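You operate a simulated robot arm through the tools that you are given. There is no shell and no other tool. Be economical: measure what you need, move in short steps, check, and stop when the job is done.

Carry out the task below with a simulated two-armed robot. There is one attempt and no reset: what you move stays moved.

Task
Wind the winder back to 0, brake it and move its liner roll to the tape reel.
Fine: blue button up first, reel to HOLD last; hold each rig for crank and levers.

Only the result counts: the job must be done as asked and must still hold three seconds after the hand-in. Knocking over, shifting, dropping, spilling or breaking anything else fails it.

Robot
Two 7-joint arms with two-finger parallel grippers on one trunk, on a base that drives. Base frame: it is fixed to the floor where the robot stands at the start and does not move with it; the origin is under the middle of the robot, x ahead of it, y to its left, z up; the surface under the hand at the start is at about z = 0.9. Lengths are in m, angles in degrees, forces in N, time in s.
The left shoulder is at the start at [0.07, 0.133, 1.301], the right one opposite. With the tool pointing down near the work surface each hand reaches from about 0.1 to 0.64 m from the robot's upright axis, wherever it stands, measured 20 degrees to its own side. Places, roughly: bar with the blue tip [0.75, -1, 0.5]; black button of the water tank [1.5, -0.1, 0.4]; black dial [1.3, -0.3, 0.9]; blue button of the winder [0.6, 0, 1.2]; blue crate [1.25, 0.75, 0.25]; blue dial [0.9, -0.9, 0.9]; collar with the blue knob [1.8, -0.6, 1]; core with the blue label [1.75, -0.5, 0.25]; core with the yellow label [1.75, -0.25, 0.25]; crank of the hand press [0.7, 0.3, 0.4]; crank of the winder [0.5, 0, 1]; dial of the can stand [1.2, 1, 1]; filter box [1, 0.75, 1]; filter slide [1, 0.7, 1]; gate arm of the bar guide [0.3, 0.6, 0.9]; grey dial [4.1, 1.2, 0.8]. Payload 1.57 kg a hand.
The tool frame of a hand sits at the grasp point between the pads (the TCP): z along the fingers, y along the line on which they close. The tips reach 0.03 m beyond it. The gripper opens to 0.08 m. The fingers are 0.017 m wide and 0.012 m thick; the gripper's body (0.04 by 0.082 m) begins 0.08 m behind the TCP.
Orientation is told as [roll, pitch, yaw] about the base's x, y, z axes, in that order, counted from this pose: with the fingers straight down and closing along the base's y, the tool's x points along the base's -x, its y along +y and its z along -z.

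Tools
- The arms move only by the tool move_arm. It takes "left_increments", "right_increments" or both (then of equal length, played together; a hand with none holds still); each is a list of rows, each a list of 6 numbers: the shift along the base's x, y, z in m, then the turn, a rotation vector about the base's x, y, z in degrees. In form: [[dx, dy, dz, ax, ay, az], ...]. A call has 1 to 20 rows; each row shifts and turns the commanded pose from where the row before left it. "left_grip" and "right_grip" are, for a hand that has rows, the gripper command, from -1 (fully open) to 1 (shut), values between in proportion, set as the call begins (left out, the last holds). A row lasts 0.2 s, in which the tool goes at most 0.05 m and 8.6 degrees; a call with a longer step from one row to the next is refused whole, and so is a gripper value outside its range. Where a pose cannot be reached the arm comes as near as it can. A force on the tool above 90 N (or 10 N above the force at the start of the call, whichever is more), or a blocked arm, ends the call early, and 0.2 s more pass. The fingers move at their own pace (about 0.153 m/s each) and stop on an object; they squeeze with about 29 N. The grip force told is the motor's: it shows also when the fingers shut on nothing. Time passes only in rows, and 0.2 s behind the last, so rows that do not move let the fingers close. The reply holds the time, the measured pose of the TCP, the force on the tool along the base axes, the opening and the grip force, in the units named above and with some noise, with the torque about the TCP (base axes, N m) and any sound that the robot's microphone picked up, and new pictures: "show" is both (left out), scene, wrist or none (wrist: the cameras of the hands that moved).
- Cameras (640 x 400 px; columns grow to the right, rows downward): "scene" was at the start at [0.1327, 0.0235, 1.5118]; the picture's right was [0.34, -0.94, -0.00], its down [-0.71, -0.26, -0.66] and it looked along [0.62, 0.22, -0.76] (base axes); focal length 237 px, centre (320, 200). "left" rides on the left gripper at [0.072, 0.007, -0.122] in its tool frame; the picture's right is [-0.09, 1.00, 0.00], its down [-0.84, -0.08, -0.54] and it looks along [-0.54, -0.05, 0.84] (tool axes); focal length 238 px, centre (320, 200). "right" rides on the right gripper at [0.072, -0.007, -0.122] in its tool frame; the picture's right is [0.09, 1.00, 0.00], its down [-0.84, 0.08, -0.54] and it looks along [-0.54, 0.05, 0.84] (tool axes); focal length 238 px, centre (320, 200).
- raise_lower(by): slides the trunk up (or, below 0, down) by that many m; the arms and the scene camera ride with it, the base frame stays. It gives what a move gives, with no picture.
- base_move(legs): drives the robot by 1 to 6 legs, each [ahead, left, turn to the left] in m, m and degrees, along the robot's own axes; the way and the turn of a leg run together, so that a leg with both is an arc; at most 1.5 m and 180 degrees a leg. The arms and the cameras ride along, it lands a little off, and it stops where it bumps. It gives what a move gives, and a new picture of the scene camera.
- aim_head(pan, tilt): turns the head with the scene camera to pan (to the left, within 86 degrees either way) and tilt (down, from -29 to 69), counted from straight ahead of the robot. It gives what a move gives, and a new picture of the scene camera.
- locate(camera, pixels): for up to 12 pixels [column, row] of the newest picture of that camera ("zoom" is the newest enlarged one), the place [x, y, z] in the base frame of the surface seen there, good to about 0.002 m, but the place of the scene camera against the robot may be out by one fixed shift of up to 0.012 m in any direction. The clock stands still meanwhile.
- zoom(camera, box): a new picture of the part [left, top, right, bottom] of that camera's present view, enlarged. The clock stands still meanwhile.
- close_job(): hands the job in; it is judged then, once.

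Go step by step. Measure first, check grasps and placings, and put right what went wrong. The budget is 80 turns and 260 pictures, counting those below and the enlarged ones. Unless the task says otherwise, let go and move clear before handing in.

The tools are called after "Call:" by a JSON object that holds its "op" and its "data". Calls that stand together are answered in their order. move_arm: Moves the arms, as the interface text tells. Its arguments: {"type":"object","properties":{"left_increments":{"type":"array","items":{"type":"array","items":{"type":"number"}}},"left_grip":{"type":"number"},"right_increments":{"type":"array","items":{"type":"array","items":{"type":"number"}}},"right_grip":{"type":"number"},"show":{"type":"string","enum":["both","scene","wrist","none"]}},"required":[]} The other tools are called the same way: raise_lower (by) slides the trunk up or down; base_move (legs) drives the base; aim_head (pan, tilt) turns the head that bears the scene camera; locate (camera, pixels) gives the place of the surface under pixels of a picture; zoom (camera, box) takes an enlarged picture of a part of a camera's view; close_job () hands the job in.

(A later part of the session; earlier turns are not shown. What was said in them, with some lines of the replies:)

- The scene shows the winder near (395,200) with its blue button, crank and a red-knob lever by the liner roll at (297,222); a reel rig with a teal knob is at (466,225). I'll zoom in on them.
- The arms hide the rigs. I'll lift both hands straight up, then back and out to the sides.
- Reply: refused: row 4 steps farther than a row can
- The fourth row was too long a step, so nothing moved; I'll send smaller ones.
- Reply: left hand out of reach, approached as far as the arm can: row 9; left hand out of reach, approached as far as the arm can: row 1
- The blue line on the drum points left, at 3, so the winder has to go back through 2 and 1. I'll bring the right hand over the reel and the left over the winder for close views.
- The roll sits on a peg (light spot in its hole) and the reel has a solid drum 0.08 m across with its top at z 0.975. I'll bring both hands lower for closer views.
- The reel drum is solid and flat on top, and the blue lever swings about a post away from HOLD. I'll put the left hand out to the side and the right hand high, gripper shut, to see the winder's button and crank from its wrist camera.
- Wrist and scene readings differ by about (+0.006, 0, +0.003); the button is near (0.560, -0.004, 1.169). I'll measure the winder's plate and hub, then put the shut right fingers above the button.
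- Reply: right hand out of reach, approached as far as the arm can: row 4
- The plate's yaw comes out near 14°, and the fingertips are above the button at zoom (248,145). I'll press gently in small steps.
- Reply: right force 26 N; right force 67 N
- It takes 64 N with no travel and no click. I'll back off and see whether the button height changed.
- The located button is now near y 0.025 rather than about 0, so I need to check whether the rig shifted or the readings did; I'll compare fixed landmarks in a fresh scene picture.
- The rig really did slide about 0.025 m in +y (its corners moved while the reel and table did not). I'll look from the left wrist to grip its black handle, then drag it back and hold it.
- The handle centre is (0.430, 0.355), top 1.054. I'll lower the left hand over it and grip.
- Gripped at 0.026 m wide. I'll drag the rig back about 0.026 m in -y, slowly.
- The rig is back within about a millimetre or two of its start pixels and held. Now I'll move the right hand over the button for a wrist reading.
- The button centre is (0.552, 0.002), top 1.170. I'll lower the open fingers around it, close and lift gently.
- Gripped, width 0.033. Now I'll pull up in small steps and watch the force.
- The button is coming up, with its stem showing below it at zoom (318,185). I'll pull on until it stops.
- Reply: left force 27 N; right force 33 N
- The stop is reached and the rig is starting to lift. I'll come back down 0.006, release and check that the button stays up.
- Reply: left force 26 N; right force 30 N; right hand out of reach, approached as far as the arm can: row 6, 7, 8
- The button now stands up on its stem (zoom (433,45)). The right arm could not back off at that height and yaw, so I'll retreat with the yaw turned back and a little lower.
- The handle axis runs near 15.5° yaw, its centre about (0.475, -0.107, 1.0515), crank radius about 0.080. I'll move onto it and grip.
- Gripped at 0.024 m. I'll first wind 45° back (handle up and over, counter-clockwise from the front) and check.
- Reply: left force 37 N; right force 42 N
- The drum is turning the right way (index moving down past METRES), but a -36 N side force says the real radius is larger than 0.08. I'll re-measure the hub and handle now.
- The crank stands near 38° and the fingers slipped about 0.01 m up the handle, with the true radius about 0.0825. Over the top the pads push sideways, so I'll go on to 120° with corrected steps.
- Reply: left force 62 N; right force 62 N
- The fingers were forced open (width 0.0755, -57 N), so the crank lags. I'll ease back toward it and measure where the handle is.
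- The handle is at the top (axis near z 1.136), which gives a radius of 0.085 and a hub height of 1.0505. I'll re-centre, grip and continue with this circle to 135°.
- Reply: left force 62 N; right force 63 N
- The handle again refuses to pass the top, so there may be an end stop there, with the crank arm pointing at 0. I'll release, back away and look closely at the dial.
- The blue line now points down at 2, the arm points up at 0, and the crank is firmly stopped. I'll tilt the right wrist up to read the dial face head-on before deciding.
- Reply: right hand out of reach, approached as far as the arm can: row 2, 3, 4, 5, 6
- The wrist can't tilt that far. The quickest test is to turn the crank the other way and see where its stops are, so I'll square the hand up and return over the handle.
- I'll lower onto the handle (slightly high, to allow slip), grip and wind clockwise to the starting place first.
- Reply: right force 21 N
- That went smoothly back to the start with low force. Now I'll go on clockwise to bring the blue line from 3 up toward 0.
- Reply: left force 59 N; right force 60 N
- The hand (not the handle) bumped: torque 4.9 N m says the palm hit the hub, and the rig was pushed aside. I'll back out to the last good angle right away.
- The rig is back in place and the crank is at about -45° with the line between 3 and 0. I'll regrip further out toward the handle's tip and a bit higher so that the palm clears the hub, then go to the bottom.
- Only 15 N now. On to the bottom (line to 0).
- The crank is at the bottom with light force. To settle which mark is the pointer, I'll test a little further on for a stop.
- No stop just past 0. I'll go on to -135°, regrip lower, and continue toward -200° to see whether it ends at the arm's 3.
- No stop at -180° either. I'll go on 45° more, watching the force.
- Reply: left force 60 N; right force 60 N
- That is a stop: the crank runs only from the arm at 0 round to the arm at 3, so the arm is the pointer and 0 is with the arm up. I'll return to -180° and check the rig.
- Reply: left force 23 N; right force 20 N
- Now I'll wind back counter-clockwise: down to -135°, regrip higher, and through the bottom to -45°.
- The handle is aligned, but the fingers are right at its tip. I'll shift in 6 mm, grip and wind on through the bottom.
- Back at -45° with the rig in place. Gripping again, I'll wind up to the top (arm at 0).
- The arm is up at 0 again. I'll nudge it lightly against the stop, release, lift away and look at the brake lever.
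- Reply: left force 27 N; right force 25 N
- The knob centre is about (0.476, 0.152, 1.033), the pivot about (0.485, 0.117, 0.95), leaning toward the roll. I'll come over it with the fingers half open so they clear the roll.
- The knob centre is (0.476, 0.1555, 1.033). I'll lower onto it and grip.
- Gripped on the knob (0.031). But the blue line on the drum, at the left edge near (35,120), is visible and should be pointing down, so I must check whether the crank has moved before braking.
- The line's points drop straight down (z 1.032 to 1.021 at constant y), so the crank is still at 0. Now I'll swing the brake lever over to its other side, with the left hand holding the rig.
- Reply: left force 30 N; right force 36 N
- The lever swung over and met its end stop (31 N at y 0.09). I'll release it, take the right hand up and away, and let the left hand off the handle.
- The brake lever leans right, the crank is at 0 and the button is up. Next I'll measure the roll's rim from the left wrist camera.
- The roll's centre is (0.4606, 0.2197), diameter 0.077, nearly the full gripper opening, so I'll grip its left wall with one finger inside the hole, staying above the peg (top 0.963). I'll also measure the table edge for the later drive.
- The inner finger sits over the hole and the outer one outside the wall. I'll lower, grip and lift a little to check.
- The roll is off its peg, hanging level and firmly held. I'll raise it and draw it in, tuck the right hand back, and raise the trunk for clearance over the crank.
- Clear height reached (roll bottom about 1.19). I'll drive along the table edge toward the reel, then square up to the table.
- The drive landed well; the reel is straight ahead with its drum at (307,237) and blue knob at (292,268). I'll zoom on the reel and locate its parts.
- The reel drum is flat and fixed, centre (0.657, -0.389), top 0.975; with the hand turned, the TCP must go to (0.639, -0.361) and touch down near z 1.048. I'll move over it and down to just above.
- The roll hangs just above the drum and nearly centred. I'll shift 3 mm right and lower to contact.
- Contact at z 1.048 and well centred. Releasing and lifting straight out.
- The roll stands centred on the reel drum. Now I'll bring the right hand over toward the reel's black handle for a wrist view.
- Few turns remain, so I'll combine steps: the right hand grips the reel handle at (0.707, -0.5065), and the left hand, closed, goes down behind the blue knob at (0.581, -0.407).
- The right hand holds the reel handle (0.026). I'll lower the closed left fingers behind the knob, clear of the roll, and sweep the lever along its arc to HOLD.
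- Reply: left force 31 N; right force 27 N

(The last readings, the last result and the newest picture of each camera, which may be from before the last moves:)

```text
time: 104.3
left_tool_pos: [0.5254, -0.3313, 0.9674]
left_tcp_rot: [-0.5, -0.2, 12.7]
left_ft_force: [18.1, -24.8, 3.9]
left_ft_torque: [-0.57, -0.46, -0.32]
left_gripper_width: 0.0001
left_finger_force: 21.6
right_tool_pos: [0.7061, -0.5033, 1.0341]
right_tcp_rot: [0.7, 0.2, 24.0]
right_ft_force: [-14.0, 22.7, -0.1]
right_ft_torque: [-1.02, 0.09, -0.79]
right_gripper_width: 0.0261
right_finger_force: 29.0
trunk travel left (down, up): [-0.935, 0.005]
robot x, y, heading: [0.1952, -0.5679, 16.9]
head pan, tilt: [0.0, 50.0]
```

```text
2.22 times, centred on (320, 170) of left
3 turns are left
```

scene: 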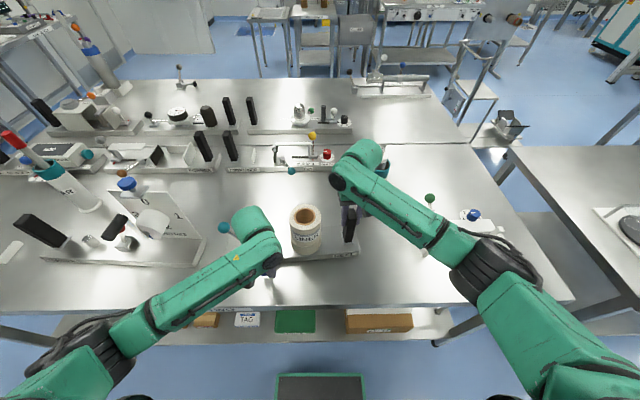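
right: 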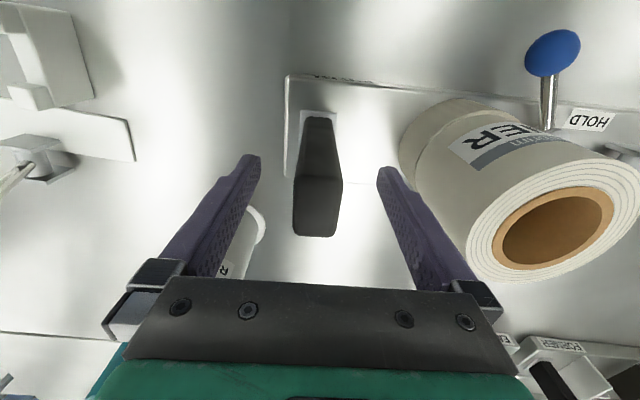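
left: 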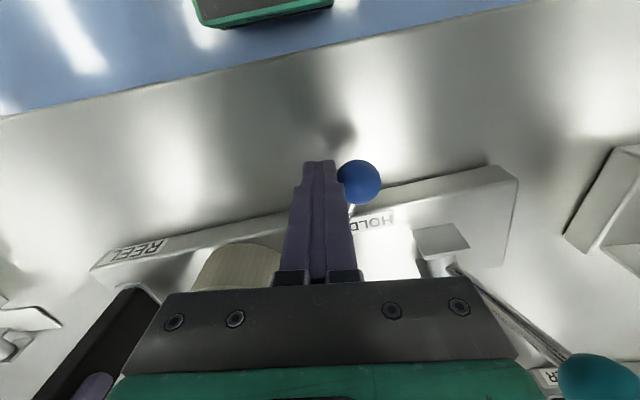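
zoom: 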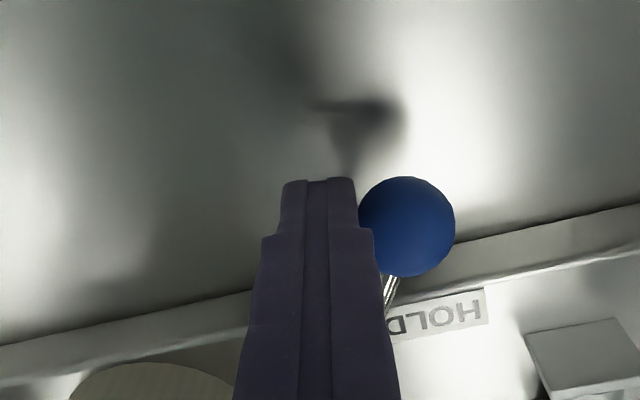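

The lever is past straight-out and moving toward HOLD, with the roll undisturbed. I'll push the rest of the arc, then back off and lift the left hand to see the result.

Call:
{"op": "move_arm", "data": {"left_increments": [[0.0001, 0.0126, 0, 0, 0, 0], [0.0021, 0.0124, 0, 0, 0, 0], [0, 0, 0, 0, 0, 0]], "show": "wrist"}}

Call:
{"op": "move_arm", "data": {"left_increments": [[0.0034, 0.0106, 0, 0, 0, 0], [0.0049, 0.01, 0, 0, 0, 0], [0, 0, 0, 0, 0, 0]], "show": "wrist"}}

Call:
{"op": "move_arm", "data": {"left_increments": [[-0.008, -0.015, 0, 0, 0, 0], [-0.008, -0.005, 0.02, 0, 0, 0], [0, 0, 0.045, 0, 0, 0], [0, 0, 0.045, 0, 0, 0], [0, 0, 0.045, 0, 0, 0], [0, 0, 0.03, 0, 0, 0], [-0.02, 0.04, 0, 0, 0, 0], [-0.02, 0.04, 0, 0, 0, 0], [-0.02, 0.04, 0, 0, 0, 0], [-0.02, 0.04, 0, 0, 0, 0]], "show": "both"}}

Call:
{"op": "zoom", "data": {"camera": "scene", "box": [220, 190, 360, 290]}}

Call:
{"op": "locate", "data": {"camera": "zoom", "pixels": [[80, 310], [100, 300], [60, 300], [135, 280], [90, 330], [60, 320]]}}

Call:
{"op": "zoom", "data": {"camera": "right", "box": [400, 0, 640, 180]}}

```text
time: 105.1
left_tool_pos: [0.5241, -0.3005, 0.9652]
left_tcp_rot: [0.6, 0.6, 13.3]
left_ft_force: [0.1, 1.0, -0.6]
left_ft_torque: [-0.02, 0.01, -0.01]
left_gripper_width: 0.0002
left_finger_force: 21.3
right_tool_pos: [0.7107, -0.5102, 1.0355]
right_tcp_rot: [-0.1, 0.2, 23.3]
right_ft_force: [0.6, -1.4, 3.2]
right_ft_torque: [-0.37, 0.5, -0.48]
right_gripper_width: 0.0279
right_finger_force: 29.2
trunk travel left (down, up): [-0.935, 0.005]
robot x, y, heading: [0.193, -0.5699, 16.9]
head pan, tilt: [0.0, 50.0]
```

left: 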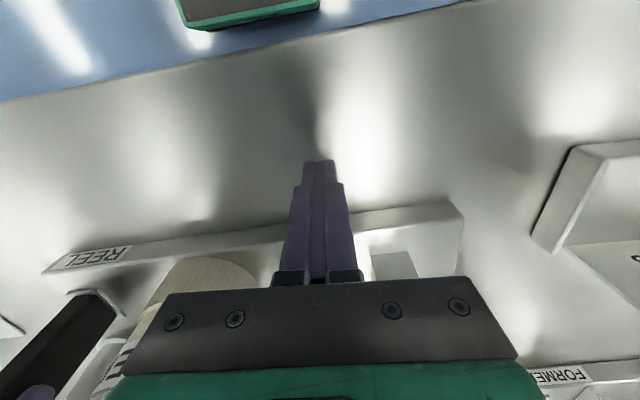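

```text
time: 105.9
left_tool_pos: [0.5332, -0.2826, 0.9651]
left_tcp_rot: [0.1, 0.1, 13.0]
left_ft_force: [-5.4, -0.1, -4.9]
left_ft_torque: [0.04, 0.18, -0.04]
left_gripper_width: 0.0
left_finger_force: 21.1
right_tool_pos: [0.707, -0.5051, 1.0356]
right_tcp_rot: [0.4, 0.0, 23.8]
right_ft_force: [6.5, -1.6, 3.6]
right_ft_torque: [-1.16, 0.13, -1.12]
right_gripper_width: 0.0286
right_finger_force: 28.9
trunk travel left (down, up): [-0.935, 0.005]
robot x, y, heading: [0.1903, -0.5695, 16.5]
head pan, tilt: [0.0, 50.0]
```

left: 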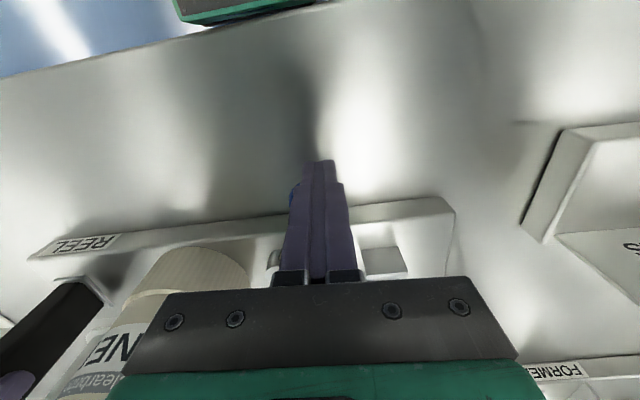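

```text
time: 108.1
left_tool_pos: [0.4371, -0.1435, 1.1508]
left_tcp_rot: [-0.1, 0.1, 12.8]
left_ft_force: [-0.5, -0.6, 0.6]
left_ft_torque: [-0.02, 0.0, -0.02]
left_gripper_width: 0.0
left_finger_force: 21.3
right_tool_pos: [0.7061, -0.5044, 1.0367]
right_tcp_rot: [0.4, 0.1, 23.8]
right_ft_force: [2.1, 0.9, 2.7]
right_ft_torque: [-0.82, -0.86, -0.43]
right_gripper_width: 0.028
right_finger_force: 29.5
trunk travel left (down, up): [-0.935, 0.005]
robot x, y, heading: [0.1946, -0.5723, 16.8]
head pan, tilt: [0.0, 50.0]
```

scene: 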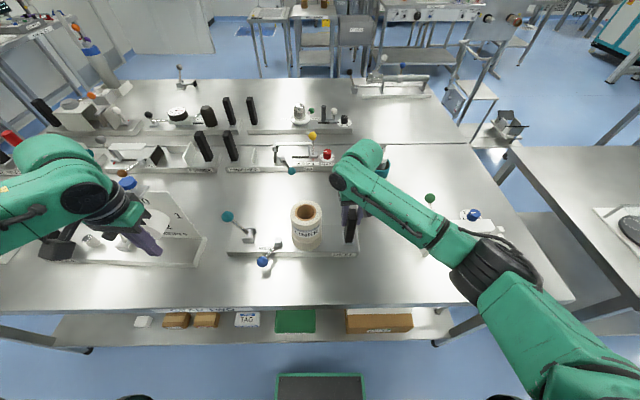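
left: 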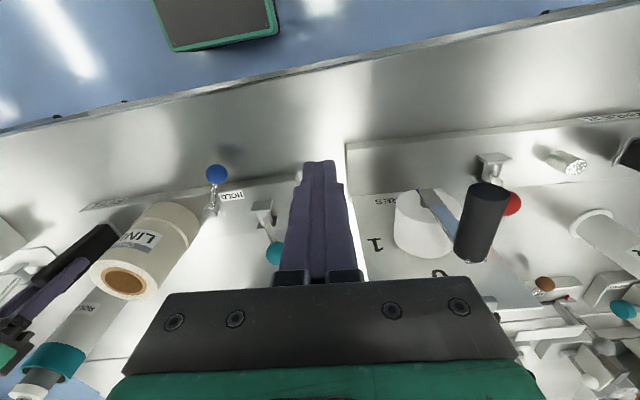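

```text
4.00 times, centred on (290, 240) of scene
```

zoom: 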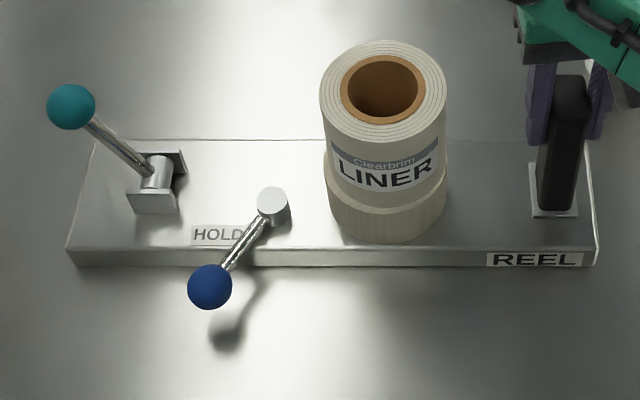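

```text
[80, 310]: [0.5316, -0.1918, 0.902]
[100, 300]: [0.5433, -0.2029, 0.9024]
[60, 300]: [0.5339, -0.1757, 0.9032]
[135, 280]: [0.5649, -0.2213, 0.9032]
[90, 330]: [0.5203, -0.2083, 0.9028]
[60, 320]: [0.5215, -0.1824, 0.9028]
```

```text
2.22 times, centred on (520, 90) of right
2 turns are left
```

zoom: 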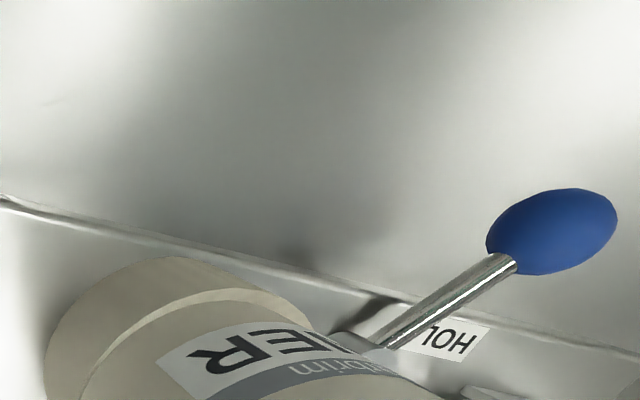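

The lever stopped at the same angle on the HOLD side while the reel itself began to yaw about 6°, so it is at its end stop on HOLD, and the roll stands. I'll turn the reel back gently with the right hand on its handle, release, lift clear and take a last look.

Call:
{"op": "move_arm", "data": {"right_increments": [[0, 0, 0, 0, 0, 1.5], [0, 0, 0, 0, 0, 1.5], [0, 0, 0, 0, 0, 1.5], [0, 0, 0, 0, 0, 1.5], [0, 0, 0, 0, 0, 1.5], [0, 0, 0, 0, 0, 1], [0, 0, 0, 0, 0, 0]], "show": "none"}}

Call:
{"op": "move_arm", "data": {"right_increments": [[0, 0, 0, 0, 0, 0], [0, 0, 0, 0, 0, 0], [0, 0, 0, 0, 0, 0], [0, 0, 0.03, 0, 0, 0], [0, 0, 0.045, 0, 0, 0], [0, 0, 0.045, 0, 0, 0], [-0.02, -0.03, 0.02, 0, 0, 0], [-0.02, -0.04, 0, 0, 0, 0], [-0.02, -0.04, 0, 0, 0, 0]], "right_grip": -1, "show": "scene"}}

Call:
{"op": "zoom", "data": {"camera": "scene", "box": [210, 190, 370, 290]}}

```text
time: 109.7
left_tool_pos: [0.4385, -0.1433, 1.1508]
left_tcp_rot: [-0.1, 0.1, 13.0]
left_ft_force: [-0.6, -0.7, 0.5]
left_ft_torque: [-0.01, 0.0, -0.03]
left_gripper_width: 0.0001
left_finger_force: 21.0
right_tool_pos: [0.7071, -0.5037, 1.0354]
right_tcp_rot: [0.4, 0.2, 32.4]
right_ft_force: [-0.4, -1.3, -5.2]
right_ft_torque: [-0.83, -0.51, -0.44]
right_gripper_width: 0.0282
right_finger_force: 29.3
trunk travel left (down, up): [-0.935, 0.005]
robot x, y, heading: [0.1958, -0.5672, 17.2]
head pan, tilt: [0.0, 50.0]
```

```text
time: 111.7
left_tool_pos: [0.4371, -0.1462, 1.1529]
left_tcp_rot: [0.1, 0.0, 13.0]
left_ft_force: [0.5, 0.3, 0.7]
left_ft_torque: [0.0, 0.0, 0.01]
left_gripper_width: 0.0003
left_finger_force: 21.1
right_tool_pos: [0.6451, -0.6155, 1.1764]
right_tcp_rot: [0.5, 0.1, 32.5]
right_ft_force: [-0.3, 1.0, 0.0]
right_ft_torque: [0.03, -0.01, 0.01]
right_gripper_width: 0.0799
right_finger_force: 0.1
trunk travel left (down, up): [-0.935, 0.005]
robot x, y, heading: [0.1928, -0.5713, 17.1]
head pan, tilt: [0.0, 50.0]
```

scene: 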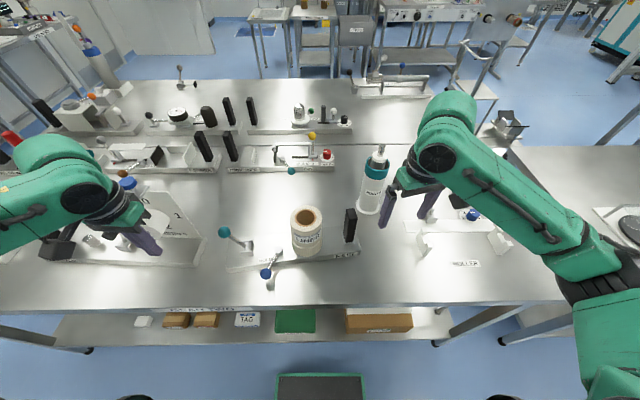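

```text
4.00 times, centred on (290, 240) of scene
1 turns are left
```

zoom: 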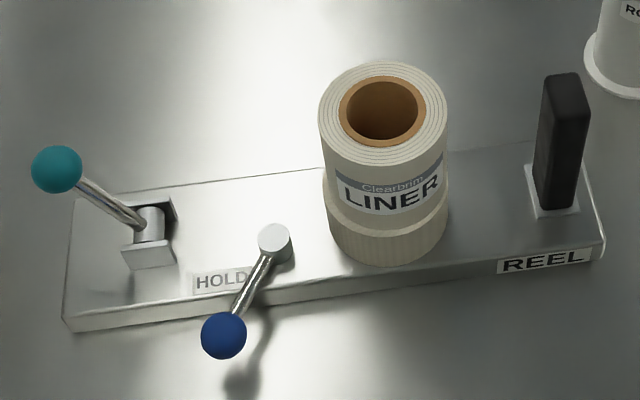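

The last picture shows the reel turned back to within a couple of degrees of its first heading, the liner roll standing on its drum at (305,230), the blue lever on the HOLD side and both hands clear. I'm handing in. I took the crank arm, not the blue line, as the pointer: its two stops were at 0 and near 3, and it rests against the 0 stop.

Call:
{"op": "close_job", "data": {}}

```text
The job is handed in.
```

I handed the job in with everything done as asked, but three points are less certain than the rest.

**What was done, in order**
- **Button:** pulled up first.
- **Winder:** wound back to its end stop at 0.
- **Brake:** lever swung fully over to its other end.
- **Roll:** liner roll standing on the reel's drum.
- **Reel:** blue lever swung last, to its stop on the HOLD side.

I held each rig's handle for its crank and levers. Both hands are clear.

**What is less certain**
- **Where 0 is:** I took the crank arm as the pointer, because the crank stops dead with the arm at 0 and again near 3. The drum's blue line points the opposite way, at 2.
- **HOLD position:** the blue lever stopped beside the HOLD label rather than squarely over it.
- **Rigs moved:** the winder slid about 25 mm when I first pressed its button, before I was holding it. I put it back to within about 2 mm. The reel turned about 6° when its lever hit the stop, and I turned it back to within about 2°.
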